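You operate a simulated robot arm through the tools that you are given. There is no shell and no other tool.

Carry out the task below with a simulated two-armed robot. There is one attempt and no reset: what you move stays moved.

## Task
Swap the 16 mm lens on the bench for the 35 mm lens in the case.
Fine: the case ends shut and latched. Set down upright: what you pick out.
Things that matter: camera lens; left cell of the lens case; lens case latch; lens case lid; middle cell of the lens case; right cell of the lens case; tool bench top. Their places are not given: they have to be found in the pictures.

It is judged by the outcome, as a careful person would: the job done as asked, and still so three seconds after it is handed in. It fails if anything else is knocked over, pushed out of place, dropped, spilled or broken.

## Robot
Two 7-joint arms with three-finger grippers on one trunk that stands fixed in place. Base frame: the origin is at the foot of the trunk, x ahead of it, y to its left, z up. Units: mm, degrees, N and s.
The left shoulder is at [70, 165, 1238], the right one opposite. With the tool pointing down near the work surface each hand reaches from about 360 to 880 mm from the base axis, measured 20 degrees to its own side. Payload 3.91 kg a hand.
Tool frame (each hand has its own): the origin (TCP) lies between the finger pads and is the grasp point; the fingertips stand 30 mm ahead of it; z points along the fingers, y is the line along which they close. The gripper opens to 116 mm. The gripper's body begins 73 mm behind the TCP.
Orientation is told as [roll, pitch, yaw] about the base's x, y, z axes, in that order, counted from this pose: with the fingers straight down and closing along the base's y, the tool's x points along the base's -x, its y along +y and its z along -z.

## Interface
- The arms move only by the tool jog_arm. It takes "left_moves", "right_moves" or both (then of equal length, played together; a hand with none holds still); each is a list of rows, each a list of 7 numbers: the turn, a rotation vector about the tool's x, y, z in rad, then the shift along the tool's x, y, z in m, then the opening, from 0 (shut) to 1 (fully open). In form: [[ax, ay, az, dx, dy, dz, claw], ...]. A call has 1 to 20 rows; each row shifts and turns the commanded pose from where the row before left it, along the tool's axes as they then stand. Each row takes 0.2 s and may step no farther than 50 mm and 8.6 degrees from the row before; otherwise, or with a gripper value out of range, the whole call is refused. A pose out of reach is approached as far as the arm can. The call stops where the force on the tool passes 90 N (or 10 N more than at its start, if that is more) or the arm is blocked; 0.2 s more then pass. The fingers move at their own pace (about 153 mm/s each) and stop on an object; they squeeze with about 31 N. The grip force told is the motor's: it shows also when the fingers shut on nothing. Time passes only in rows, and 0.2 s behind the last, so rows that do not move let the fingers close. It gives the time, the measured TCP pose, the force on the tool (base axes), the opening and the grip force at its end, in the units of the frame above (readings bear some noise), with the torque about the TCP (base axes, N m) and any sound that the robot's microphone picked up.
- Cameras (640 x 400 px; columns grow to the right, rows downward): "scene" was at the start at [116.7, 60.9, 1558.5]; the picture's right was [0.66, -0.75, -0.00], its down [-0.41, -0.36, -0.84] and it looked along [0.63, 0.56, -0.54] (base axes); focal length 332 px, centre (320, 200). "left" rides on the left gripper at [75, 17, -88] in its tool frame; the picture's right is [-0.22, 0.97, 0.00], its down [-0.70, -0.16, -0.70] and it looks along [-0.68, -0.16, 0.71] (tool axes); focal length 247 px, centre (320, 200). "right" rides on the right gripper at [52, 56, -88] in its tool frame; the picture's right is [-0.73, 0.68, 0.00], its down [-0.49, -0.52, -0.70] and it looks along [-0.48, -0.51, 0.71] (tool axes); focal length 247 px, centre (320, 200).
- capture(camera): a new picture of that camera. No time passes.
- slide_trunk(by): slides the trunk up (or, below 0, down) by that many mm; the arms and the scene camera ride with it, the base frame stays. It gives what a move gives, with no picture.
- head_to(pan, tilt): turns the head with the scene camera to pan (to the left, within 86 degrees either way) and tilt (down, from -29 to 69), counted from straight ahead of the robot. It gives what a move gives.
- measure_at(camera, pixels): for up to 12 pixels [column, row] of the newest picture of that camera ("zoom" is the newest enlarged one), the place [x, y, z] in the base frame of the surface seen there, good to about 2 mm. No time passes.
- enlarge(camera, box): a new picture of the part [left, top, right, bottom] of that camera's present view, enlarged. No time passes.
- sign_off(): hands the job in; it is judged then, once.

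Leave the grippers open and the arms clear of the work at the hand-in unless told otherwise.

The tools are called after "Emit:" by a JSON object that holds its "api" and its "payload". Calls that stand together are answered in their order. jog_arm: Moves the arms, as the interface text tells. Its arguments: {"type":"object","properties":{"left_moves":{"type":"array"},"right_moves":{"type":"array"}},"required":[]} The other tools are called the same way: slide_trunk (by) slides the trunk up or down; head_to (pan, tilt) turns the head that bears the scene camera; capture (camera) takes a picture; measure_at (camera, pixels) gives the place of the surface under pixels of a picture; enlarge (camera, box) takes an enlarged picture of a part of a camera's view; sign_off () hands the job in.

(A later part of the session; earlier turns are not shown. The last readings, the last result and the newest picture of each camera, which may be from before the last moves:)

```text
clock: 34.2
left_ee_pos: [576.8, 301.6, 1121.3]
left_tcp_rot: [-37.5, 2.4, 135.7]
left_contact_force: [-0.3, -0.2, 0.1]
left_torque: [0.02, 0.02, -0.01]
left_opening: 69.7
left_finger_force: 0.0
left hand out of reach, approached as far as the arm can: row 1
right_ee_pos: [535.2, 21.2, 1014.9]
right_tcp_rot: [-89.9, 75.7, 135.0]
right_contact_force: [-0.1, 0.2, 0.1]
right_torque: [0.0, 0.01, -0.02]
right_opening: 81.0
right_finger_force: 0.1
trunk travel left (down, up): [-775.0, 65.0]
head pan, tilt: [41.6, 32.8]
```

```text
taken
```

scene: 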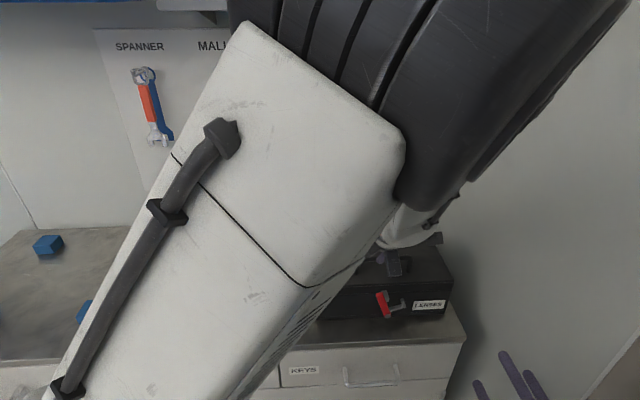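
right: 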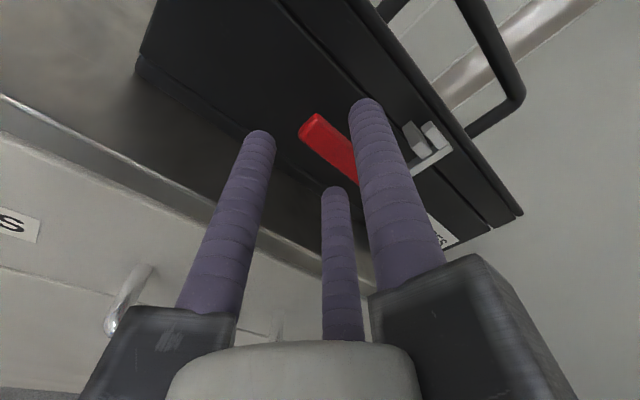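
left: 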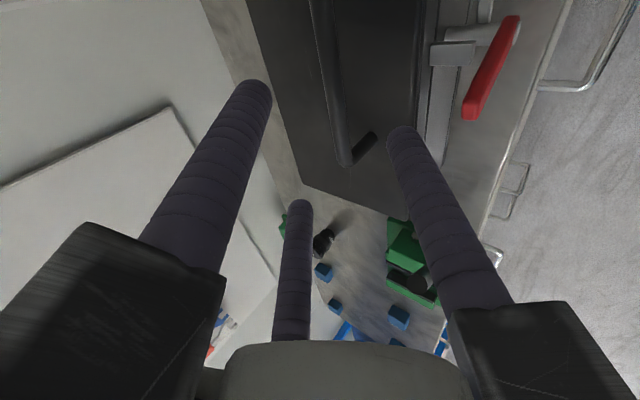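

The handle bar is now about mid-way between the lower finger and the pair. I'll ease the tilt back slightly, away from the wrist limit, go 56 mm forward so the lower finger passes under the bar, and then close to 0.4.

Emit:
{"api": "jog_arm", "payload": {"left_moves": [[-0.08, 0, 0, 0, -0.004, 0, 0.6], [0, 0, 0, 0, 0, 0.019, 0.6], [0, 0, 0, 0, 0, 0.019, 0.6], [0, 0, 0, 0, 0, 0.018, 0.6], [0, 0, 0, 0, 0, 0, 0.6]]}}

Emit:
{"api": "capture", "payload": {"camera": "left"}}

Emit:
{"api": "enlarge", "payload": {"camera": "scene", "box": [300, 225, 470, 335]}}

```text
clock: 35.4
left_ee_pos: [605.9, 327.2, 1089.2]
left_tcp_rot: [-33.8, 3.7, 136.2]
left_contact_force: [0.1, 1.1, 0.9]
left_torque: [-0.02, 0.03, 0.0]
left_opening: 69.5
left_finger_force: 0.1
right_ee_pos: [536.1, 20.9, 1014.8]
right_tcp_rot: [-90.0, 75.7, 134.9]
right_contact_force: [0.2, -0.1, 0.9]
right_torque: [0.02, 0.03, 0.01]
right_opening: 80.9
right_finger_force: 0.0
trunk travel left (down, up): [-775.0, 65.0]
head pan, tilt: [41.6, 32.8]
```

```text
taken
```

left: 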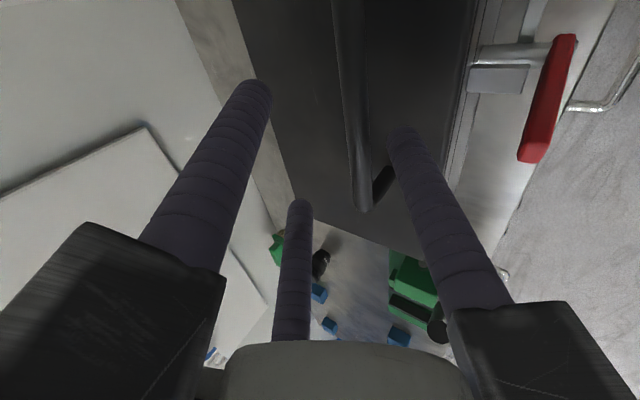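

```text
3.64 times, centred on (385, 280) of scene
```

zoom: 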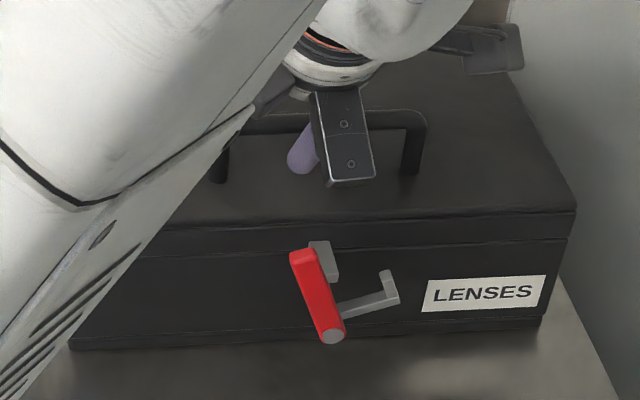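

No contact force so far, but the hand reads about 13 mm short of where I sent it. I'll hold two rows to see whether it's still settling.

Emit:
{"api": "jog_arm", "payload": {"left_moves": [[0, 0, 0, 0, 0, 0, 0.6], [0, 0, 0, 0, 0, 0, 0.6]]}}

```text
clock: 36.0
left_ee_pos: [604.4, 330.1, 1086.8]
left_tcp_rot: [-33.6, 3.4, 136.4]
left_contact_force: [-0.2, 0.2, -0.5]
left_torque: [-0.01, -0.01, 0.03]
left_opening: 69.4
left_finger_force: 0.0
right_ee_pos: [537.0, 20.5, 1014.8]
right_tcp_rot: [-89.9, 75.6, 134.9]
right_contact_force: [0.3, 0.0, -0.7]
right_torque: [0.0, 0.02, -0.01]
right_opening: 81.2
right_finger_force: 0.0
trunk travel left (down, up): [-775.0, 65.0]
head pan, tilt: [41.6, 32.8]
```

The hand has settled. The bar now lies between the lower finger and the pair, with the finger under it. I'll close to 0.45 and lift along the hinge arc (hinge taken at d≈762, z≈988), turning the hand with the lid, starting with 3 small steps.

Emit:
{"api": "jog_arm", "payload": {"left_moves": [[0, 0, 0, 0, 0, 0, 0.45], [0, 0, 0, 0, 0, 0, 0.45], [-0.1, 0, 0, 0, -0.0139, -0.0022, 0.45], [-0.1, 0, 0, 0, -0.0139, -0.0022, 0.45], [-0.1, 0, 0, 0, -0.0139, -0.0022, 0.45], [0, 0, 0, 0, 0, 0, 0.45]]}}

Emit:
{"api": "capture", "payload": {"camera": "left"}}

Emit:
{"api": "enlarge", "payload": {"camera": "scene", "box": [300, 215, 470, 325]}}

```text
clock: 37.4
left_ee_pos: [629.3, 345.2, 1111.7]
left_tcp_rot: [-18.7, 0.0, 134.3]
left_contact_force: [-1.6, -1.2, -1.3]
left_torque: [-0.01, 0.03, -0.01]
left_opening: 52.4
left_finger_force: 1.2
right_ee_pos: [536.4, 21.1, 1014.8]
right_tcp_rot: [-90.0, 75.7, 134.8]
right_contact_force: [0.2, -0.4, 0.3]
right_torque: [-0.03, -0.02, 0.0]
right_opening: 81.2
right_finger_force: 0.2
trunk travel left (down, up): [-775.0, 65.0]
head pan, tilt: [41.6, 32.8]
```

```text
taken
```

left: 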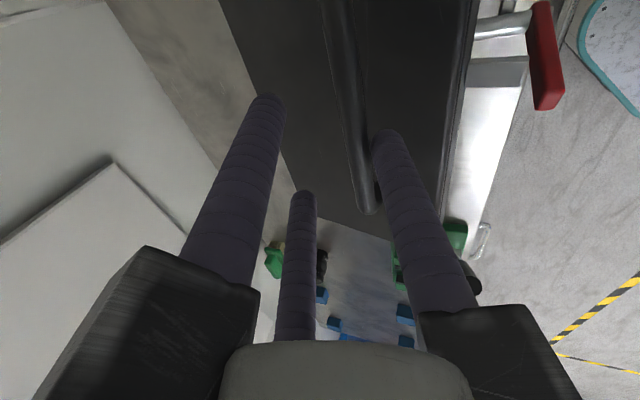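

```text
3.64 times, centred on (385, 270) of scene
```

zoom: 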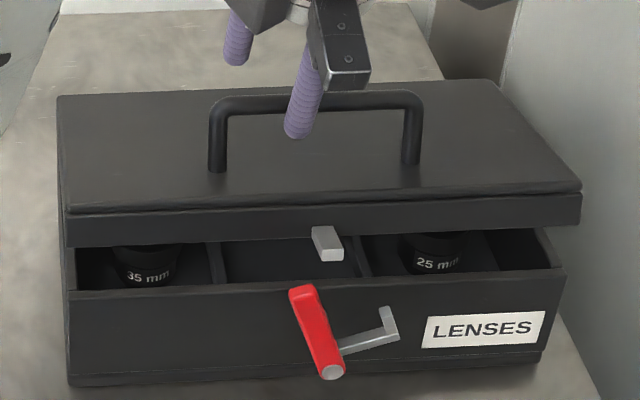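

The lid is rising with only about 2 N on the hand. The enlarged picture shows the 35 mm lens in the left cell, the middle cell empty and a 25 mm lens in the right cell. I'll continue the arc.

Emit:
{"api": "jog_arm", "payload": {"left_moves": [[-0.1, 0, 0, 0, -0.0139, -0.0022, 0.45], [-0.1, 0, 0, 0, -0.0139, -0.0022, 0.45], [-0.1, 0, 0, 0, -0.0139, -0.0022, 0.45], [0, 0, 0, 0, 0, 0, 0.45]]}}

Emit:
{"api": "enlarge", "payload": {"camera": "scene", "box": [290, 185, 480, 325]}}

```text
clock: 38.4
left_ee_pos: [657.5, 371.8, 1125.5]
left_tcp_rot: [-1.5, 0.0, 134.5]
left_contact_force: [0.5, 0.1, 0.9]
left_torque: [0.0, -0.02, 0.01]
left_opening: 52.1
left_finger_force: 0.1
right_ee_pos: [537.3, 20.6, 1016.1]
right_tcp_rot: [-90.0, 75.7, 134.7]
right_contact_force: [0.4, -0.3, 0.6]
right_torque: [-0.02, 0.02, 0.0]
right_opening: 80.9
right_finger_force: 0.0
trunk travel left (down, up): [-775.0, 65.0]
head pan, tilt: [41.6, 32.8]
```

```text
2.86 times, centred on (385, 255) of scene
```

zoom: 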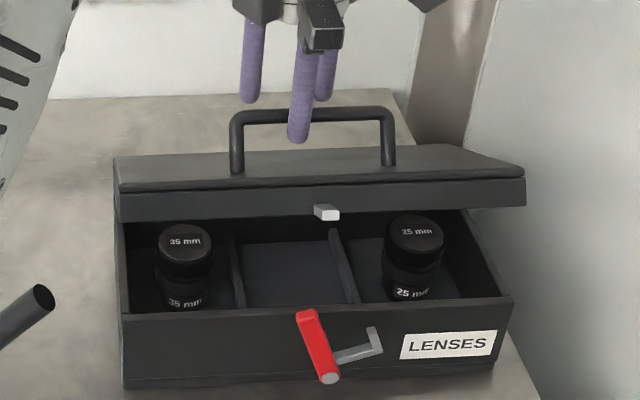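

The lid is at about 32° and now both lenses are in full view. The hand points straight down, so from here I'll move it along the arc without turning, up to about 60°, and check.

Emit:
{"api": "jog_arm", "payload": {"left_moves": [[0, 0, 0, 0, -0.015, -0.004, 0.45], [0, 0, 0, 0, -0.015, -0.004, 0.45], [0, 0, 0, 0, -0.017, -0.001, 0.45], [0, 0, 0, 0, -0.017, -0.001, 0.45], [0, 0, 0, 0, 0, 0, 0.45]]}}

Emit:
{"api": "enlarge", "payload": {"camera": "scene", "box": [290, 165, 480, 325]}}

Emit:
{"api": "capture", "payload": {"camera": "left"}}

```text
clock: 39.6
left_ee_pos: [702.4, 417.5, 1138.3]
left_tcp_rot: [-1.5, 0.0, 134.5]
left_contact_force: [0.5, 0.0, 0.6]
left_torque: [0.02, -0.01, 0.01]
left_opening: 52.4
left_finger_force: 0.1
right_ee_pos: [537.0, 20.4, 1014.2]
right_tcp_rot: [-89.9, 75.7, 134.7]
right_contact_force: [-0.5, -0.1, -0.8]
right_torque: [-0.02, 0.0, -0.02]
right_opening: 81.4
right_finger_force: 0.0
trunk travel left (down, up): [-775.0, 65.0]
head pan, tilt: [41.6, 32.8]
```

```text
2.50 times, centred on (385, 245) of scene
```

zoom: 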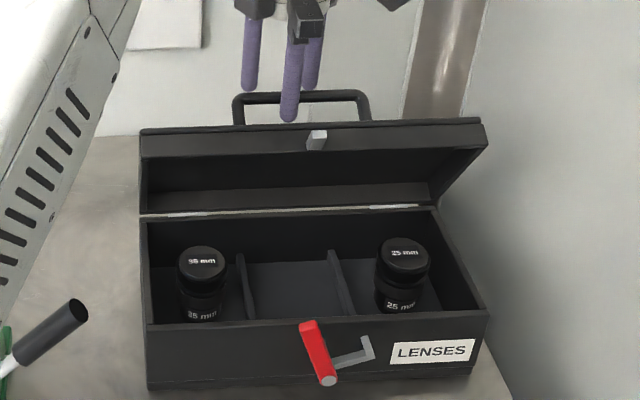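

```text
taken
```

left: 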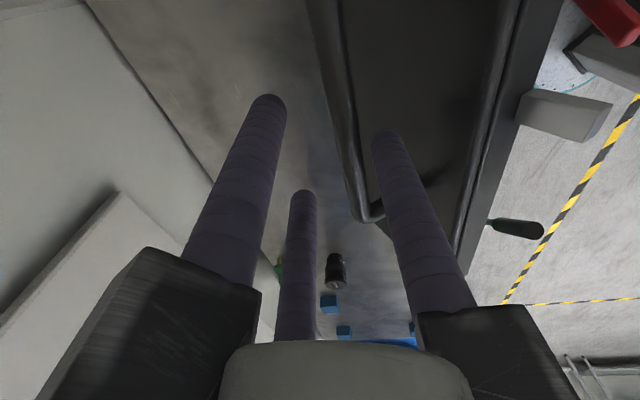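

The lid is at about 60°. I'll continue to about 90°.

Emit:
{"api": "jog_arm", "payload": {"left_moves": [[0, 0, 0, 0, -0.0165, 0.0032, 0.45], [0, 0, 0, 0, -0.0165, 0.0032, 0.45], [0, 0, 0, 0, -0.015, 0.0075, 0.45], [0, 0, 0, 0, -0.015, 0.0075, 0.45], [0, 0, 0, 0, 0, 0, 0.45]]}}

Emit:
{"api": "enlarge", "payload": {"camera": "scene", "box": [290, 165, 480, 325]}}

Emit:
{"api": "capture", "payload": {"camera": "left"}}

```text
clock: 40.8
left_ee_pos: [745.7, 463.3, 1118.3]
left_tcp_rot: [-1.5, 0.0, 134.5]
left_contact_force: [0.3, 0.5, 0.8]
left_torque: [-0.01, 0.02, 0.0]
left_opening: 52.1
left_finger_force: 0.1
right_ee_pos: [536.7, 20.8, 1015.1]
right_tcp_rot: [-89.9, 75.7, 134.9]
right_contact_force: [0.2, 0.3, 0.3]
right_torque: [0.02, -0.02, 0.02]
right_opening: 81.2
right_finger_force: 0.0
trunk travel left (down, up): [-775.0, 65.0]
head pan, tilt: [41.6, 32.8]
```

```text
2.50 times, centred on (385, 245) of scene
```

zoom: 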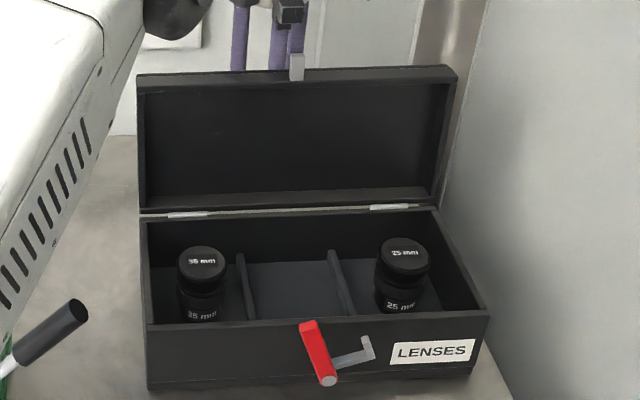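

```text
taken
```

left: 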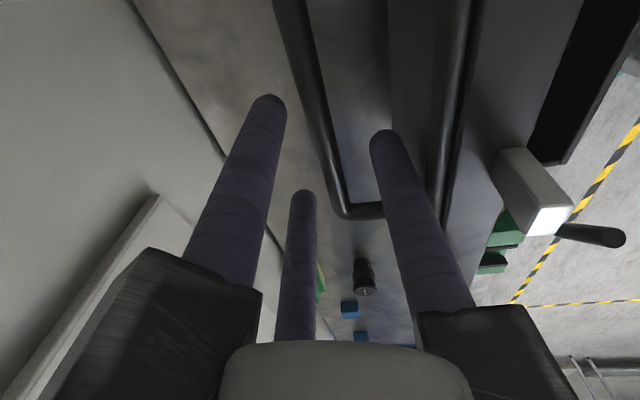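

The lid is near 90° with no load on the hand. I'll nudge it further in small steps to find whether it rests past vertical.

Emit:
{"api": "jog_arm", "payload": {"left_moves": [[0, 0, 0, 0, -0.009, 0.006, 0.45], [0, 0, 0, 0, -0.009, 0.007, 0.45], [0, 0, 0, 0, 0, 0, 0.45]]}}

Emit:
{"api": "enlarge", "payload": {"camera": "scene", "box": [290, 165, 480, 325]}}

Emit:
{"api": "capture", "payload": {"camera": "left"}}

```text
clock: 41.6
left_ee_pos: [759.6, 474.2, 1104.8]
left_tcp_rot: [-1.4, 0.0, 134.4]
left_contact_force: [0.1, -0.7, -0.3]
left_torque: [0.01, -0.01, -0.01]
left_opening: 52.2
left_finger_force: 0.1
right_ee_pos: [536.3, 20.0, 1015.4]
right_tcp_rot: [-90.0, 75.7, 134.9]
right_contact_force: [-0.1, 0.9, 0.7]
right_torque: [-0.02, 0.01, 0.04]
right_opening: 81.4
right_finger_force: 0.0
trunk travel left (down, up): [-775.0, 65.0]
head pan, tilt: [41.6, 32.8]
```

```text
2.50 times, centred on (385, 245) of scene
```

zoom: 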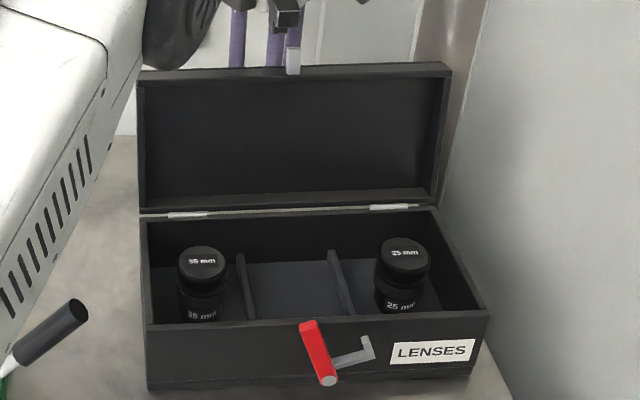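

```text
taken
```

left: 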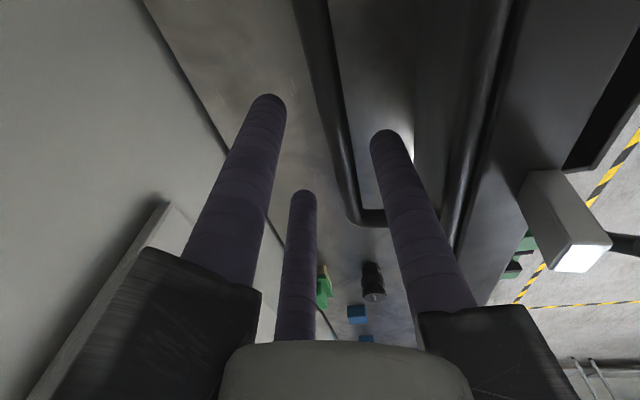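

The lid is past vertical, at about 95°, and still shows no load. I'll measure the bar against the fingers, and the lid's top edge, to see what holds it.

Emit:
{"api": "measure_at", "payload": {"camera": "left", "pixels": [[315, 60], [330, 110], [345, 160], [372, 216], [400, 60], [480, 100], [440, 150], [380, 280], [560, 190]]}}

Emit:
{"api": "measure_at", "payload": {"camera": "scene", "pixels": [[350, 194], [350, 200], [380, 215], [380, 240], [355, 250], [380, 192], [430, 192], [366, 268], [451, 263], [385, 275], [345, 193]]}}

```text
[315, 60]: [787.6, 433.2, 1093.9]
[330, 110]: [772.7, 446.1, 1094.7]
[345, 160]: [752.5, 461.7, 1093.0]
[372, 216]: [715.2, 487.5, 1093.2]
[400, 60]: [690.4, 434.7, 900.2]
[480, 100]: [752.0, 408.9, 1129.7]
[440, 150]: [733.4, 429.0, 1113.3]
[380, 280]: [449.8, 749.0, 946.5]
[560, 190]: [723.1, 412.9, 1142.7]
```

```text
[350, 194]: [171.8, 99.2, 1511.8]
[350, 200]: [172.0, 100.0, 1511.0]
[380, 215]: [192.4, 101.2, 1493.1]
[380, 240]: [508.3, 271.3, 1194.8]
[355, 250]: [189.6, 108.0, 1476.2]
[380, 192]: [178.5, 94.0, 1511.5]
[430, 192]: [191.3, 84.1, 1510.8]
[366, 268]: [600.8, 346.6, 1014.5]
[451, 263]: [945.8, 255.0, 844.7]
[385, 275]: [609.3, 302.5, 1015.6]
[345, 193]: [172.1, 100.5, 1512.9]
```

The bar floats freely between the fingers with about 7 mm of gap to the pushing finger, so the lid is resting by itself at about 100°. I'll lift the left hand straight up out of the handle.

Emit:
{"api": "jog_arm", "payload": {"left_moves": [[0, 0, 0, 0, 0, -0.02, 0.45], [0, 0, 0, 0, 0, -0.04, 0.45], [0, 0, 0, 0, 0, -0.04, 0.45], [0, 0, 0, 0, 0, -0.04, 0.45], [0, 0, 0, 0, 0, 0, 0.45]]}}

Emit:
{"api": "capture", "payload": {"camera": "scene"}}

Emit:
{"api": "enlarge", "payload": {"camera": "scene", "box": [290, 165, 480, 325]}}

```text
clock: 42.8
left_ee_pos: [758.3, 473.1, 1243.3]
left_tcp_rot: [-1.5, 0.1, 134.3]
left_contact_force: [0.5, -0.1, 0.4]
left_torque: [-0.03, 0.04, 0.0]
left_opening: 52.2
left_finger_force: 0.0
right_ee_pos: [536.9, 20.6, 1014.5]
right_tcp_rot: [-89.8, 75.7, 135.0]
right_contact_force: [-0.1, -0.1, 0.8]
right_torque: [0.01, -0.01, -0.02]
right_opening: 81.0
right_finger_force: 0.0
trunk travel left (down, up): [-775.0, 65.0]
head pan, tilt: [41.6, 32.8]
```

```text
taken
```

scene: 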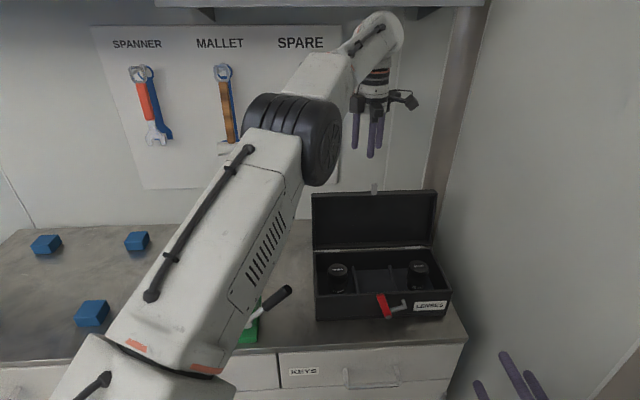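

```text
2.50 times, centred on (385, 245) of scene
```

zoom: 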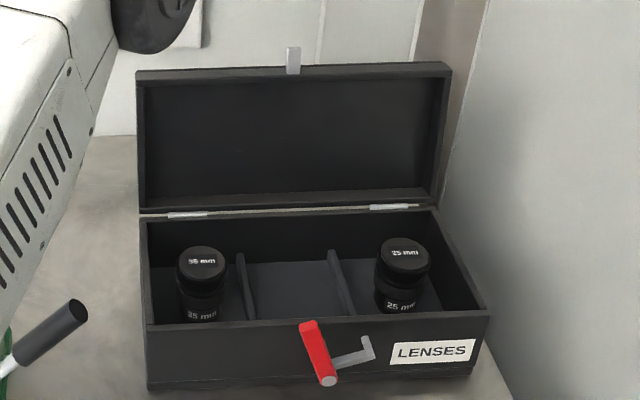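

The lid rests open. I'll measure the lens caps, the cell walls and the rims.

Emit:
{"api": "measure_at", "payload": {"camera": "zoom", "pixels": [[202, 255], [182, 262], [222, 262], [203, 275], [203, 290], [200, 313], [404, 248], [404, 302], [240, 255], [150, 322], [147, 225], [240, 318]]}}

Emit:
{"api": "enlarge", "payload": {"camera": "scene", "box": [310, 240, 390, 300]}}

```text
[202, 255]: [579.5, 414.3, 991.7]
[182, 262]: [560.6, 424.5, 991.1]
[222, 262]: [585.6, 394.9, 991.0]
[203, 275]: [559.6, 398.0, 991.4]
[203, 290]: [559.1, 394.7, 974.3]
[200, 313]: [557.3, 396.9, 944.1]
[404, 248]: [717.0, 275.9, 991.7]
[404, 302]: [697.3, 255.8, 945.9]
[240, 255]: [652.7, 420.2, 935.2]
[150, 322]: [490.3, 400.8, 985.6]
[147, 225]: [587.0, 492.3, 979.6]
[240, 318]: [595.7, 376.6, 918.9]
```

```text
6.67 times, centred on (350, 270) of scene
```

zoom: 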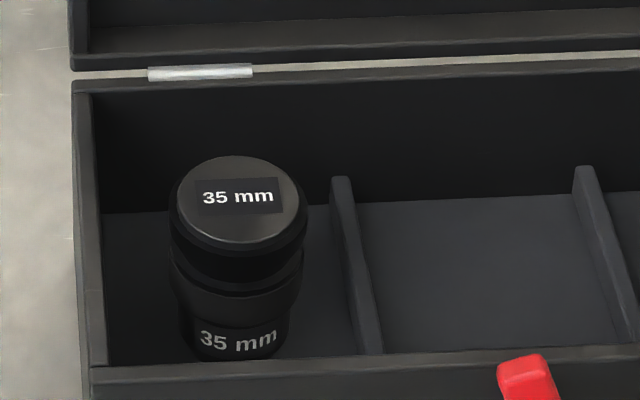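

I'll measure the 35 mm cap rim, the dividers and the cell floor in this enlarged picture.

Emit:
{"api": "measure_at", "payload": {"camera": "zoom", "pixels": [[239, 198], [183, 197], [295, 192], [237, 162], [242, 234], [176, 225], [300, 225], [342, 184], [370, 345], [130, 300], [340, 260], [180, 300]]}}

Emit:
{"api": "measure_at", "payload": {"camera": "zoom", "pixels": [[95, 375], [95, 350], [90, 110], [85, 250], [300, 360], [300, 90], [470, 250], [585, 175], [237, 345], [275, 320], [210, 350], [200, 75]]}}

```text
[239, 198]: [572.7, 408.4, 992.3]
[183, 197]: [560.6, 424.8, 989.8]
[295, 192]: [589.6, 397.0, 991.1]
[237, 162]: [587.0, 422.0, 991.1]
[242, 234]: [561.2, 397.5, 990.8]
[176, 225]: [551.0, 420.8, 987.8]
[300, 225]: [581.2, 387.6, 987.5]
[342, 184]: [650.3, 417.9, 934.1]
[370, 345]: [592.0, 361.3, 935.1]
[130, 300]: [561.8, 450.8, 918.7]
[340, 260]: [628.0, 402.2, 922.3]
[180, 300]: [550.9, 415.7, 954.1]
```

```text
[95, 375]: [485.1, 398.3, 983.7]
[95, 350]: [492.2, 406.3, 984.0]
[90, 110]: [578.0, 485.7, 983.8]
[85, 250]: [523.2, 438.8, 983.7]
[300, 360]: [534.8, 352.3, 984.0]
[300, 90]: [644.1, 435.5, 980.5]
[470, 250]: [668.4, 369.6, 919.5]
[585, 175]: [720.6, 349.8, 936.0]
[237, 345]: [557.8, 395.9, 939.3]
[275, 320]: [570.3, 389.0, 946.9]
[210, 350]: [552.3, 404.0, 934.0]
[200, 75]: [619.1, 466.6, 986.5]
```

Measurements of the 35 mm lens and its surroundings:

- **Lens:** centre ≈[574.3,410], so u≈112.5, d≈696.6. The cap top is at z 991, the cell floor at z≈919, and the lens is about 46 mm wide.
- **Case:** rims at z 984. The dividers are only 16 mm high.

I'll carry the left hand over the lid at z 1243 to above the lens, level it, and turn to yaw ≈117° so no finger faces the left wall.

Emit:
{"api": "jog_arm", "payload": {"left_moves": [[0, 0, 0, -0.0211, 0.0438, 0, 0.45], [0, 0, 0, -0.0211, 0.0438, 0, 0.45], [0, 0, 0, -0.0211, 0.0438, 0, 0.45], [0, 0, 0, -0.0211, 0.0438, 0, 0.45], [-0.026, 0, 0, 0, 0, 0, 0.45], [0, 0, 0.1007, 0, 0, 0, 0.5], [0, 0, 0.1007, 0, 0, 0, 0.5], [0, 0, 0.1007, 0, 0, 0, 0.5], [0, 0, 0, 0, 0, 0, 0.5]]}}

Emit:
{"api": "capture", "payload": {"camera": "left"}}

Emit:
{"api": "capture", "payload": {"camera": "scene"}}

```text
clock: 44.8
left_ee_pos: [570.8, 410.3, 1241.9]
left_tcp_rot: [-0.1, 0.2, 117.2]
left_contact_force: [-0.4, -0.2, 1.0]
left_torque: [-0.02, -0.05, 0.0]
left_opening: 57.9
left_finger_force: 0.0
right_ee_pos: [535.1, 22.3, 1017.1]
right_tcp_rot: [-90.3, 75.8, 134.6]
right_contact_force: [-0.3, -0.4, -0.5]
right_torque: [-0.02, 0.02, -0.06]
right_opening: 81.3
right_finger_force: 0.1
trunk travel left (down, up): [-775.0, 65.0]
head pan, tilt: [41.6, 32.8]
```

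```text
taken
```

left: 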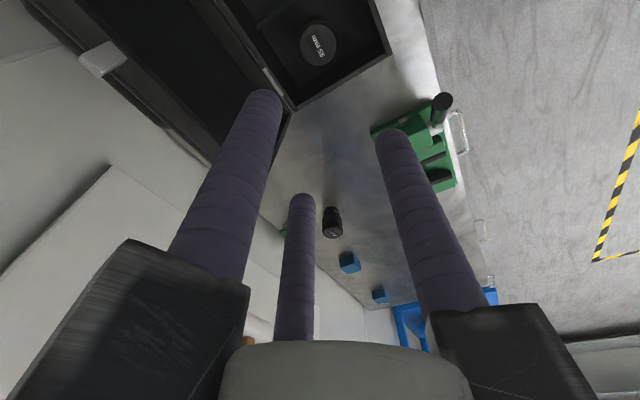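

```text
taken
```

scene: 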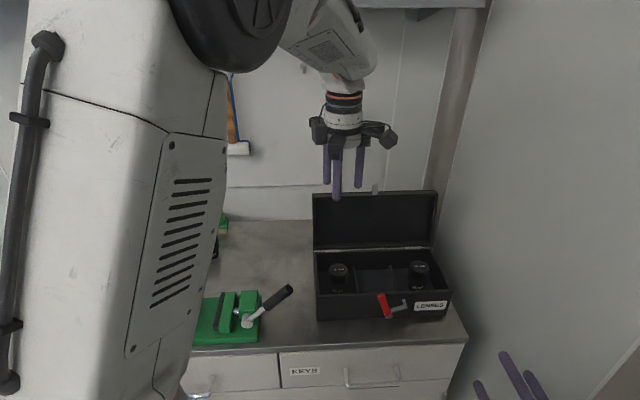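

The 35 mm cap shows in the left picture around (320,43). I'll measure it from here to cross-check the position.

Emit:
{"api": "measure_at", "payload": {"camera": "left", "pixels": [[320, 43], [303, 43], [336, 43], [319, 25], [320, 60], [333, 222], [326, 212], [342, 212]]}}

Emit:
{"api": "enlarge", "payload": {"camera": "left", "box": [240, 0, 400, 100]}}

```text
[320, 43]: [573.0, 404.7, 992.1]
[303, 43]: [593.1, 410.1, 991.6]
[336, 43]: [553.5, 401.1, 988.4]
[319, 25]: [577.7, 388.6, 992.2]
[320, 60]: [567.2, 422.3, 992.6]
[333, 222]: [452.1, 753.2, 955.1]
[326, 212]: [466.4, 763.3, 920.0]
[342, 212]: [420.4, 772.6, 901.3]
```

```text
4.00 times, centred on (320, 50) of left
```

zoom: 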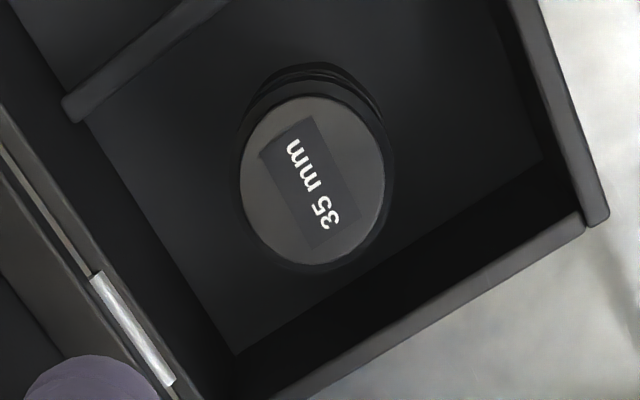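

Both cameras agree on the lens centre, ≈[574.2,408.5]. I'll descend to z≈1060, with the fingertips about 39 mm above the cap, and re-read the pose.

Emit:
{"api": "jog_arm", "payload": {"left_moves": [[0, 0, 0, 0, 0, 0.045, 0.5], [0, 0, 0, 0, 0, 0.045, 0.5], [0, 0, 0, 0, 0, 0.045, 0.5], [0, 0, 0, 0, 0, 0.045, 0.5], [0, 0, 0, 0, 0, 0, 0.5]]}}

Emit:
{"api": "capture", "payload": {"camera": "left"}}

Emit:
{"api": "enlarge", "payload": {"camera": "scene", "box": [300, 185, 460, 325]}}

```text
clock: 46.0
left_ee_pos: [575.3, 408.0, 1061.2]
left_tcp_rot: [-0.1, 0.0, 117.1]
left_contact_force: [0.7, 0.7, 0.6]
left_torque: [-0.01, -0.02, -0.03]
left_opening: 57.9
left_finger_force: 0.0
right_ee_pos: [536.2, 21.7, 1014.7]
right_tcp_rot: [-90.1, 75.7, 134.7]
right_contact_force: [0.0, 0.1, 0.1]
right_torque: [0.02, -0.01, 0.0]
right_opening: 81.2
right_finger_force: 0.1
trunk travel left (down, up): [-775.0, 65.0]
head pan, tilt: [41.6, 32.8]
```

```text
taken
```

left: 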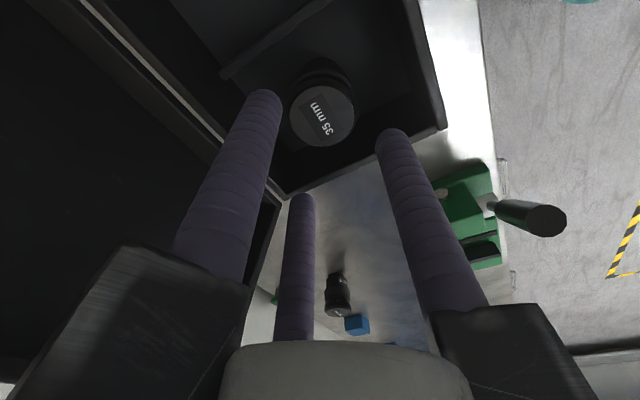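

```text
2.86 times, centred on (380, 255) of scene
```

zoom: 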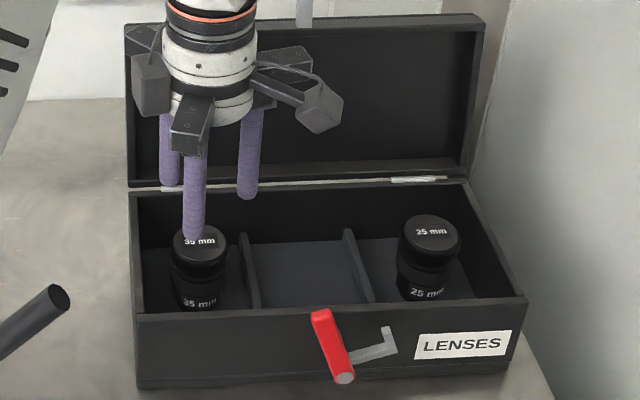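

The TCP is right over the lens: the cap centre sits at (322,117) against the predicted (320,117). I'll go down to z≈968 with the fingers open around the lens.

Emit:
{"api": "jog_arm", "payload": {"left_moves": [[0, 0, 0, 0, 0, 0.03, 0.5], [0, 0, 0, 0, 0, 0.03, 0.5], [0, 0, 0, 0, 0, 0.02, 0.5], [0, 0, 0, 0, 0, 0.013, 0.5], [0, 0, 0, 0, 0, 0, 0.5]]}}

Emit:
{"api": "enlarge", "payload": {"camera": "scene", "box": [300, 185, 460, 325]}}

Emit:
{"api": "capture", "payload": {"camera": "left"}}

```text
clock: 47.2
left_ee_pos: [573.6, 410.1, 967.7]
left_tcp_rot: [0.0, 0.0, 117.0]
left_contact_force: [-0.2, 0.6, -0.1]
left_torque: [0.03, -0.01, -0.01]
left_opening: 57.8
left_finger_force: 0.1
right_ee_pos: [536.8, 20.6, 1014.7]
right_tcp_rot: [-90.0, 75.8, 134.9]
right_contact_force: [0.5, -0.2, -0.2]
right_torque: [0.0, -0.01, -0.01]
right_opening: 81.1
right_finger_force: 0.0
trunk travel left (down, up): [-775.0, 65.0]
head pan, tilt: [41.6, 32.8]
```

```text
2.86 times, centred on (380, 255) of scene
```

zoom: 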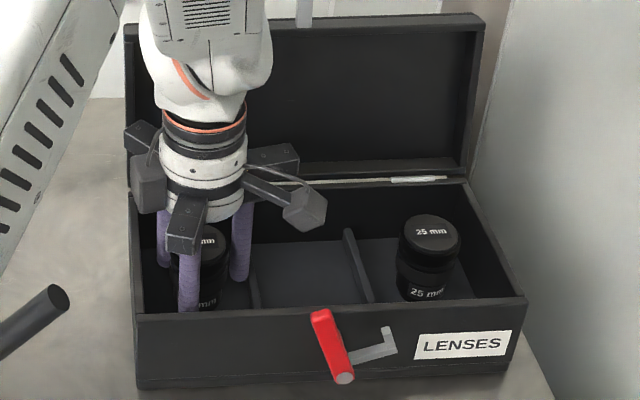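

```text
taken
```

left: 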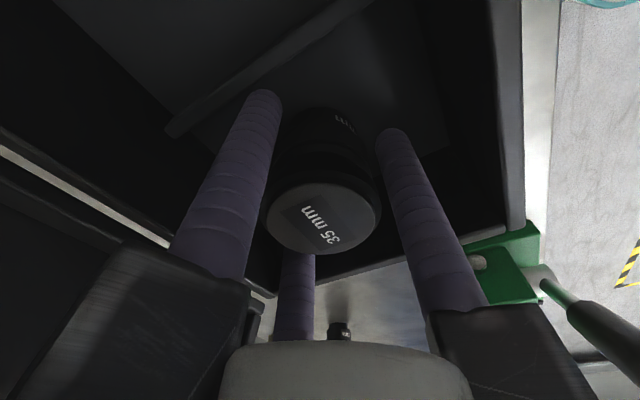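

All three fingers stand around the 35 mm lens with no contact. I'll close the gripper on it.

Emit:
{"api": "jog_arm", "payload": {"left_moves": [[0, 0, 0, 0, 0, 0, 0.3], [0, 0, 0, 0, 0, 0, 0.2], [0, 0, 0, 0, 0, 0, 0.2], [0, 0, 0, 0, 0, 0, 0.2]]}}

Emit:
{"api": "capture", "payload": {"camera": "left"}}

```text
clock: 48.2
left_ee_pos: [574.1, 408.7, 967.1]
left_tcp_rot: [0.0, 0.1, 117.1]
left_contact_force: [-1.1, -0.2, 0.1]
left_torque: [-0.01, 0.02, -0.02]
left_opening: 47.8
left_finger_force: 31.1
right_ee_pos: [536.2, 20.0, 1015.6]
right_tcp_rot: [-89.9, 75.7, 134.9]
right_contact_force: [0.3, 0.5, 1.0]
right_torque: [0.0, 0.01, 0.01]
right_opening: 81.5
right_finger_force: 0.0
trunk travel left (down, up): [-775.0, 65.0]
head pan, tilt: [41.6, 32.8]
```

```text
taken
```

left: 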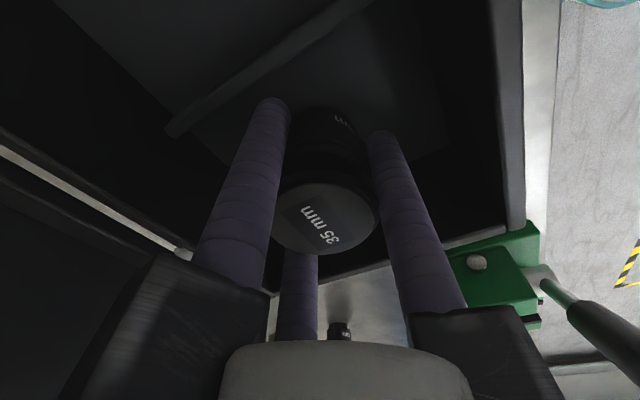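

Gripped: the opening stopped at 47.8 mm with 31 N. The lens base is 48 mm below the TCP. I'll lift straight up to z≈1100 and look.

Emit:
{"api": "jog_arm", "payload": {"left_moves": [[0, 0, 0, 0, 0, -0.01, 0.2], [0, 0, 0, 0, 0, -0.025, 0.2], [0, 0, 0, 0, 0, -0.035, 0.2], [0, 0, 0, 0, 0, -0.035, 0.2], [0, 0, 0, 0, 0, -0.03, 0.2], [0, 0, 0, 0, 0, 0, 0.2]]}}

Emit:
{"api": "capture", "payload": {"camera": "left"}}

Emit:
{"api": "capture", "payload": {"camera": "scene"}}

```text
clock: 49.6
left_ee_pos: [574.9, 411.5, 1101.1]
left_tcp_rot: [0.1, 0.0, 117.2]
left_contact_force: [0.0, -0.9, -1.9]
left_torque: [-0.04, -0.02, -0.03]
left_opening: 47.6
left_finger_force: 31.3
right_ee_pos: [538.3, 21.1, 1015.4]
right_tcp_rot: [-89.8, 75.6, 135.1]
right_contact_force: [-0.5, -1.0, -0.5]
right_torque: [0.01, 0.02, 0.01]
right_opening: 81.2
right_finger_force: 0.2
trunk travel left (down, up): [-775.0, 65.0]
head pan, tilt: [41.6, 32.8]
```

```text
taken
```

left: 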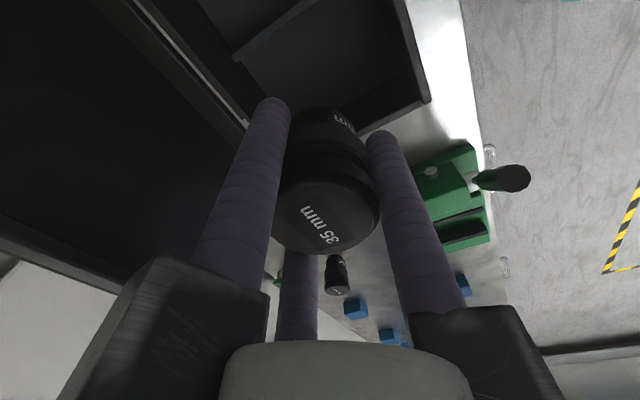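

```text
taken
```

scene: 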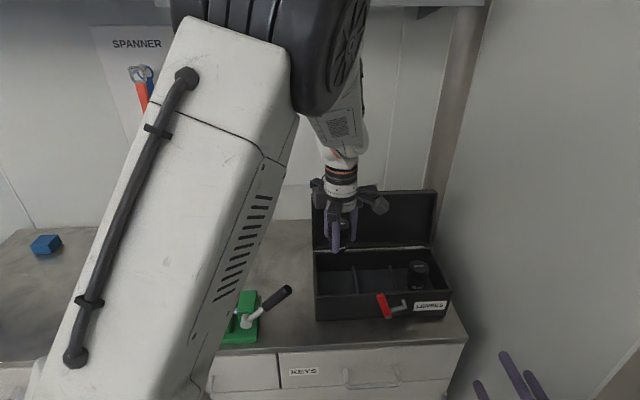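

The 35 mm lens is held and clear of the case. I'll carry it left first, parallel to the case and away from the lid, then back over the free bench near [508,678], about 105 mm from the 16 mm lens.

Emit:
{"api": "jog_arm", "payload": {"left_moves": [[0, 0, 0, -0.0381, 0.0121, 0, 0.2], [0, 0, 0, -0.0381, 0.0121, 0, 0.2], [0, 0, 0, -0.0381, 0.0121, 0, 0.2], [0, 0, 0, -0.0381, 0.0121, 0, 0.2], [0, 0, 0, -0.0381, 0.0121, 0, 0.2], [0, 0, 0, -0.0196, -0.0309, 0, 0.2], [0, 0, 0, -0.0196, -0.0309, 0, 0.2], [0, 0, 0, -0.0196, -0.0309, 0, 0.2], [0, 0, 0, -0.0196, -0.0309, 0, 0.2], [0, 0, 0, 0, 0, 0, 0.2]]}}

Emit:
{"api": "capture", "payload": {"camera": "left"}}

Emit:
{"api": "capture", "payload": {"camera": "scene"}}

```text
clock: 51.8
left_ee_pos: [507.7, 677.4, 1105.1]
left_tcp_rot: [0.0, 0.1, 117.1]
left_contact_force: [0.7, 0.3, -2.2]
left_torque: [0.02, -0.02, 0.0]
left_opening: 47.7
left_finger_force: 31.2
right_ee_pos: [536.9, 20.6, 1014.4]
right_tcp_rot: [-89.9, 75.7, 134.8]
right_contact_force: [-0.5, 0.6, -0.1]
right_torque: [0.0, -0.04, 0.01]
right_opening: 81.2
right_finger_force: 0.1
trunk travel left (down, up): [-775.0, 65.0]
head pan, tilt: [41.6, 32.8]
```

```text
taken
```

left: 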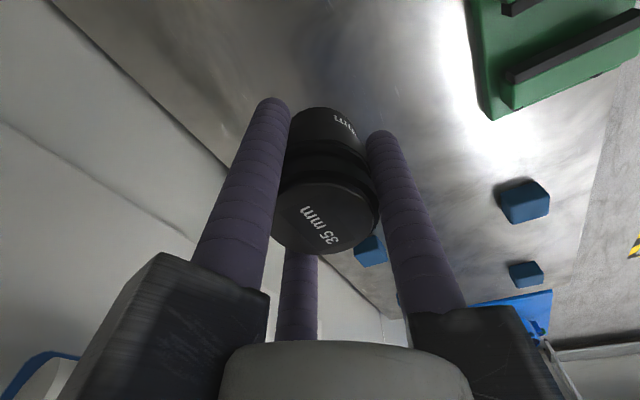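

```text
taken
```

scene: 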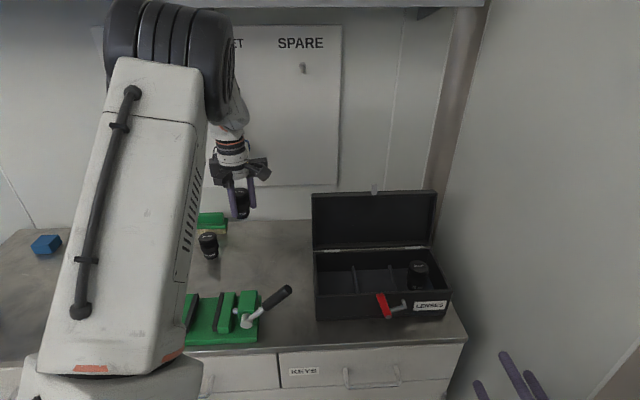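

Now the 16 mm lens shows clearly at (208,243) and the hand hangs over free bench. I'll measure the 16 mm lens, the brush and the landing area.

Emit:
{"api": "enlarge", "payload": {"camera": "scene", "box": [180, 160, 320, 300]}}

Emit:
{"api": "measure_at", "payload": {"camera": "zoom", "pixels": [[125, 345], [105, 343], [148, 343], [127, 335], [126, 356], [135, 430], [165, 290], [185, 310], [205, 310], [260, 330], [300, 300], [230, 450]]}}

```text
2.86 times, centred on (250, 230) of scene
```

zoom: 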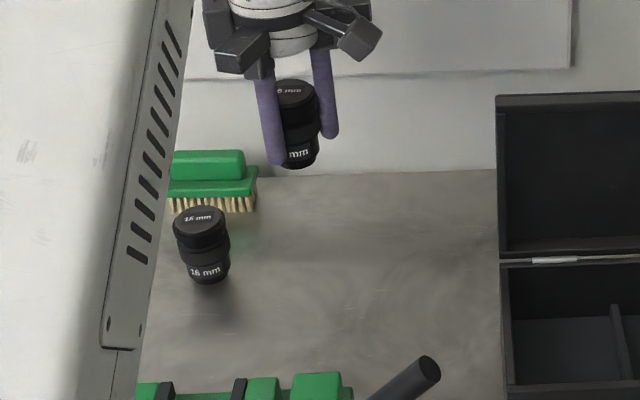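

```text
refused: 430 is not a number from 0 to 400
```

The pixels must stay inside the 640x400 picture. The 16 mm cap is centred at about (199,219) in this enlarged view, so I'll measure with those coordinates.

Emit:
{"api": "measure_at", "payload": {"camera": "zoom", "pixels": [[199, 220], [177, 222], [223, 218], [198, 209], [201, 233], [210, 280], [258, 180], [255, 212], [200, 208], [300, 250], [350, 220], [298, 160]]}}

```text
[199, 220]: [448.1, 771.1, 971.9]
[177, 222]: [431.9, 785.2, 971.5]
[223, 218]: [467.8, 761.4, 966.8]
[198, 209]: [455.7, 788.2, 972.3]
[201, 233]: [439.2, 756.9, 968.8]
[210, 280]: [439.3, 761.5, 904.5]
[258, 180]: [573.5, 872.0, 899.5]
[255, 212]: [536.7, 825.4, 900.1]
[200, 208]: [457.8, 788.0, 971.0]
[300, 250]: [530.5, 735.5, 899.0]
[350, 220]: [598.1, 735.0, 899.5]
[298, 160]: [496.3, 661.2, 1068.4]
```

The 16 mm cap centre is ≈[448.5,772.3] with its top at z 971.5. The landing spot [508,678] is 111 mm away and clear. I'll lower the 35 mm lens to just above the bench, which is at z≈900; the lens should touch with the TCP at about 948.

Emit:
{"api": "jog_arm", "payload": {"left_moves": [[0, 0, 0, 0, 0, 0.035, 0.2], [0, 0, 0, 0, 0, 0.035, 0.2], [0, 0, 0, 0, 0, 0.035, 0.2], [0, 0, 0, 0, 0, 0.025, 0.2], [0, 0, 0, 0, 0, 0.012, 0.2], [0, 0, 0, 0, 0, 0.007, 0.2], [0, 0, 0, 0, 0, 0, 0.2]]}}

Emit:
{"api": "enlarge", "payload": {"camera": "scene", "box": [180, 160, 320, 300]}}

```text
clock: 53.4
left_ee_pos: [507.4, 677.0, 953.5]
left_tcp_rot: [0.1, 0.0, 117.1]
left_contact_force: [0.2, 0.4, -2.0]
left_torque: [-0.01, 0.0, -0.01]
left_opening: 47.4
left_finger_force: 31.6
right_ee_pos: [538.1, 21.1, 1014.6]
right_tcp_rot: [-89.9, 75.7, 134.9]
right_contact_force: [0.2, -0.3, 0.7]
right_torque: [-0.02, 0.02, 0.0]
right_opening: 81.4
right_finger_force: 0.1
trunk travel left (down, up): [-775.0, 65.0]
head pan, tilt: [41.6, 32.8]
```

```text
2.86 times, centred on (250, 230) of scene
```

zoom: 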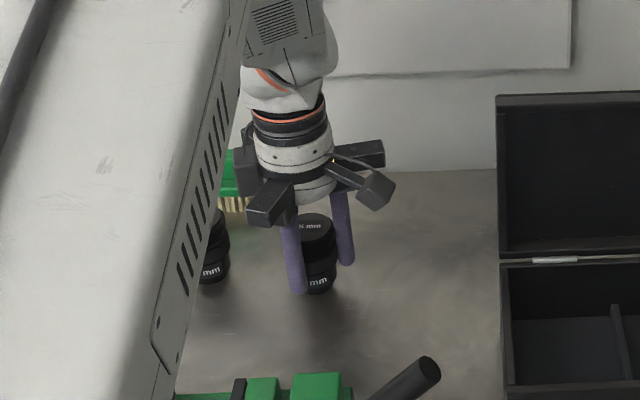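

It's about 5 mm above the bench. I'll lower it in small steps until the weight transfers.

Emit:
{"api": "jog_arm", "payload": {"left_moves": [[0, 0, 0, 0, 0, 0.002, 0.2], [0, 0, 0, 0, 0, 0.0015, 0.2], [0, 0, 0, 0, 0, 0.001, 0.2], [0, 0, 0, 0, 0, 0, 0.2]]}}

```text
clock: 54.4
left_ee_pos: [507.1, 677.0, 948.4]
left_tcp_rot: [-0.1, 0.0, 117.1]
left_contact_force: [0.3, 0.3, -2.1]
left_torque: [0.02, 0.01, 0.01]
left_opening: 47.3
left_finger_force: 31.4
right_ee_pos: [537.4, 21.4, 1014.8]
right_tcp_rot: [-89.8, 75.7, 135.1]
right_contact_force: [0.3, 0.4, -0.7]
right_torque: [0.0, 0.02, 0.0]
right_opening: 80.9
right_finger_force: 0.0
trunk travel left (down, up): [-775.0, 65.0]
head pan, tilt: [41.6, 32.8]
```

The weight is still on the hand (−2 N). I'll go 1 mm at a time.

Emit:
{"api": "jog_arm", "payload": {"left_moves": [[0, 0, 0, 0, 0, 0.001, 0.2], [0, 0, 0, 0, 0, 0, 0.2]]}}

Emit:
{"api": "jog_arm", "payload": {"left_moves": [[0, 0, 0, 0, 0, 0.001, 0.2], [0, 0, 0, 0, 0, 0, 0.2]]}}

```text
clock: 55.0
left_ee_pos: [506.1, 677.6, 947.7]
left_tcp_rot: [0.1, 0.0, 117.1]
left_contact_force: [-0.2, 0.2, -1.6]
left_torque: [0.01, -0.02, 0.01]
left_opening: 47.6
left_finger_force: 30.7
right_ee_pos: [537.7, 21.5, 1014.1]
right_tcp_rot: [-89.8, 75.7, 134.9]
right_contact_force: [0.0, 0.6, 0.0]
right_torque: [0.0, -0.03, 0.01]
right_opening: 81.4
right_finger_force: 0.2
trunk travel left (down, up): [-775.0, 65.0]
head pan, tilt: [41.6, 32.8]
```

```text
clock: 55.6
left_ee_pos: [506.6, 677.1, 946.9]
left_tcp_rot: [0.0, 0.1, 117.1]
left_contact_force: [-0.5, -0.1, -2.8]
left_torque: [-0.01, -0.02, 0.01]
left_opening: 47.6
left_finger_force: 30.6
right_ee_pos: [536.8, 20.7, 1014.1]
right_tcp_rot: [-89.7, 75.7, 135.0]
right_contact_force: [-1.1, 0.2, -0.7]
right_torque: [0.01, 0.0, -0.01]
right_opening: 81.5
right_finger_force: 0.0
trunk travel left (down, up): [-775.0, 65.0]
head pan, tilt: [41.6, 32.8]
```

It's still hanging, so I'll keep stepping down.

Emit:
{"api": "jog_arm", "payload": {"left_moves": [[0, 0, 0, 0, 0, 0.001, 0.2], [0, 0, 0, 0, 0, 0, 0.2]]}}

Emit:
{"api": "jog_arm", "payload": {"left_moves": [[0, 0, 0, 0, 0, 0.001, 0.2], [0, 0, 0, 0, 0, 0, 0.2]]}}

```text
clock: 56.2
left_ee_pos: [507.1, 678.3, 946.8]
left_tcp_rot: [0.0, 0.0, 117.0]
left_contact_force: [0.8, 0.3, 0.9]
left_torque: [0.03, 0.02, -0.01]
left_opening: 47.5
left_finger_force: 31.0
right_ee_pos: [536.1, 20.8, 1014.9]
right_tcp_rot: [-89.9, 75.6, 134.8]
right_contact_force: [-0.4, 0.0, -0.3]
right_torque: [-0.02, -0.02, 0.0]
right_opening: 81.7
right_finger_force: 0.0
trunk travel left (down, up): [-775.0, 65.0]
head pan, tilt: [41.6, 32.8]
```

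```text
clock: 56.8
left_ee_pos: [506.4, 677.6, 947.0]
left_tcp_rot: [-0.2, 0.0, 117.1]
left_contact_force: [0.1, 2.9, 12.0]
left_torque: [0.03, 0.16, -0.06]
left_opening: 47.4
left_finger_force: 30.4
right_ee_pos: [536.3, 20.8, 1015.2]
right_tcp_rot: [-90.1, 75.7, 134.7]
right_contact_force: [-1.2, -0.2, 0.2]
right_torque: [-0.03, -0.01, -0.02]
right_opening: 81.3
right_finger_force: 0.0
trunk travel left (down, up): [-775.0, 65.0]
head pan, tilt: [41.6, 32.8]
```

It has touched down, with +12 N from the bench. I'll ease up slightly, open the fingers, and then lift straight up.

Emit:
{"api": "jog_arm", "payload": {"left_moves": [[0, 0, 0, 0, 0, -0.0008, 0.2], [0, 0, 0, 0, 0, 0, 0.3], [0, 0, 0, 0, 0, 0, 0.5], [0, 0, 0, 0, 0, 0, 0.5], [0, 0, 0, 0, 0, 0, 0.5]]}}

Emit:
{"api": "capture", "payload": {"camera": "left"}}

Emit:
{"api": "enlarge", "payload": {"camera": "scene", "box": [180, 160, 320, 300]}}

```text
clock: 58.0
left_ee_pos: [508.1, 678.6, 945.6]
left_tcp_rot: [0.0, 0.0, 117.1]
left_contact_force: [0.4, 0.1, 0.6]
left_torque: [-0.01, -0.02, -0.03]
left_opening: 58.0
left_finger_force: 0.0
right_ee_pos: [537.4, 21.8, 1014.4]
right_tcp_rot: [-89.8, 75.7, 135.0]
right_contact_force: [-1.1, 0.1, -0.3]
right_torque: [-0.01, 0.01, 0.0]
right_opening: 81.5
right_finger_force: 0.0
trunk travel left (down, up): [-775.0, 65.0]
head pan, tilt: [41.6, 32.8]
```

```text
taken
```

left: 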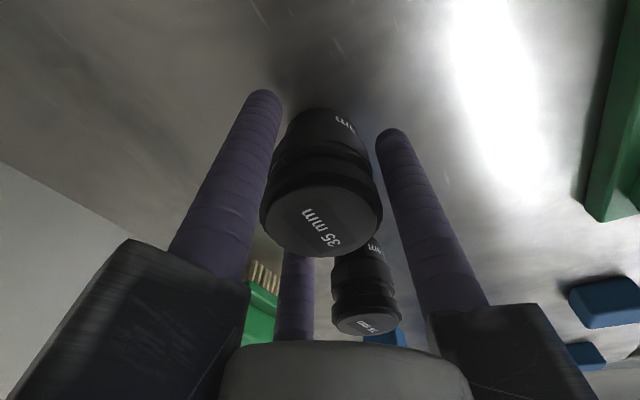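

```text
2.86 times, centred on (250, 230) of scene
```

zoom: 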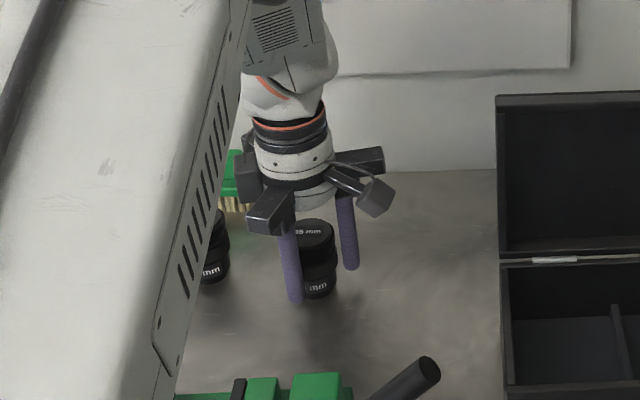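

The 35 mm lens stands upright by itself on the bench. I'll lift straight up, then move over the 16 mm lens and check the alignment.

Emit:
{"api": "jog_arm", "payload": {"left_moves": [[0, 0, 0, 0, 0, -0.02, 0.5], [0, 0, 0, 0, 0, -0.04, 0.5], [0, 0, 0, 0, 0, -0.05, 0.5], [0, 0, 0, -0.0369, 0.0032, 0, 0.5], [0, 0, 0, -0.0369, 0.0032, 0, 0.5], [0, 0, 0, -0.0369, 0.0032, 0, 0.5], [0, 0, 0, 0, 0, 0, 0.5]]}}

Emit:
{"api": "capture", "payload": {"camera": "left"}}

Emit:
{"api": "capture", "payload": {"camera": "scene"}}

```text
clock: 59.6
left_ee_pos: [450.0, 770.8, 1056.5]
left_tcp_rot: [0.0, 0.0, 117.1]
left_contact_force: [0.4, -0.4, -0.7]
left_torque: [0.04, 0.03, -0.01]
left_opening: 57.5
left_finger_force: 0.2
right_ee_pos: [537.7, 19.7, 1014.5]
right_tcp_rot: [-89.7, 75.7, 135.1]
right_contact_force: [0.1, -0.9, -0.3]
right_torque: [-0.01, -0.03, 0.03]
right_opening: 81.2
right_finger_force: 0.0
trunk travel left (down, up): [-775.0, 65.0]
head pan, tilt: [41.6, 32.8]
```

```text
taken
```

left: 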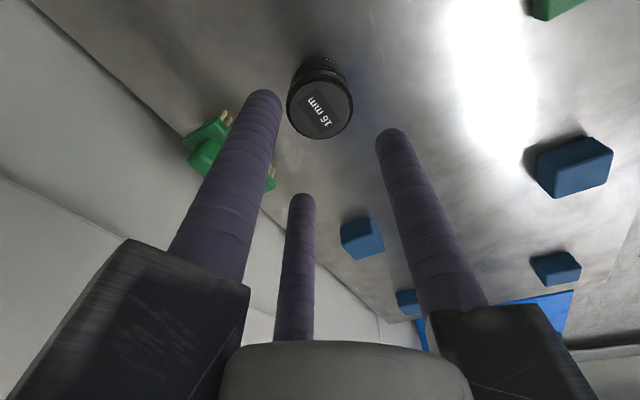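

```text
taken
```

scene: 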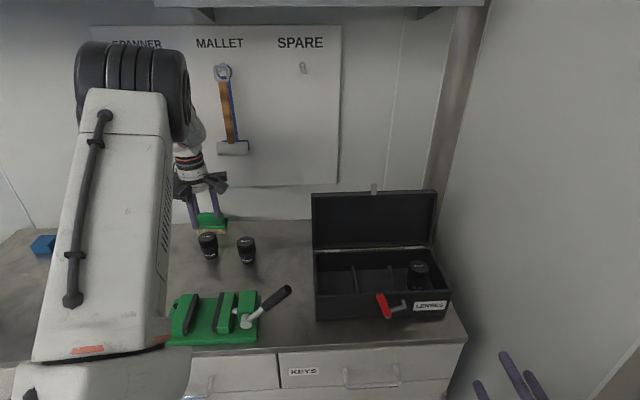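

The alignment is right: the 16 mm cap centre is at (321,107) and the prediction was (320,108). I'll lower the hand around it.

Emit:
{"api": "jog_arm", "payload": {"left_moves": [[0, 0, 0, 0, 0, 0.035, 0.5], [0, 0, 0, 0, 0, 0.035, 0.5], [0, 0, 0, 0, 0, 0.025, 0.5], [0, 0, 0, 0, 0, 0.013, 0.5], [0, 0, 0, 0, 0, 0, 0.5]]}}

Emit:
{"api": "capture", "payload": {"camera": "left"}}

```text
clock: 60.8
left_ee_pos: [447.7, 771.5, 947.3]
left_tcp_rot: [0.0, -0.1, 117.1]
left_contact_force: [0.4, 0.4, -0.2]
left_torque: [0.0, 0.03, -0.02]
left_opening: 58.0
left_finger_force: 0.0
right_ee_pos: [536.4, 21.1, 1015.2]
right_tcp_rot: [-90.0, 75.7, 134.9]
right_contact_force: [-0.3, 0.4, -0.2]
right_torque: [0.01, 0.0, -0.03]
right_opening: 81.1
right_finger_force: 0.1
trunk travel left (down, up): [-775.0, 65.0]
head pan, tilt: [41.6, 32.8]
```

```text
taken
```

left: 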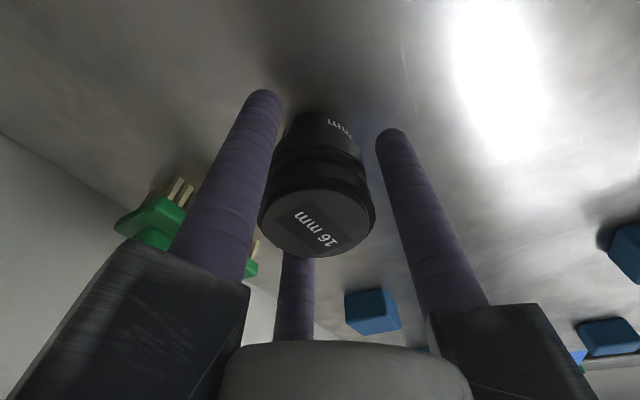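

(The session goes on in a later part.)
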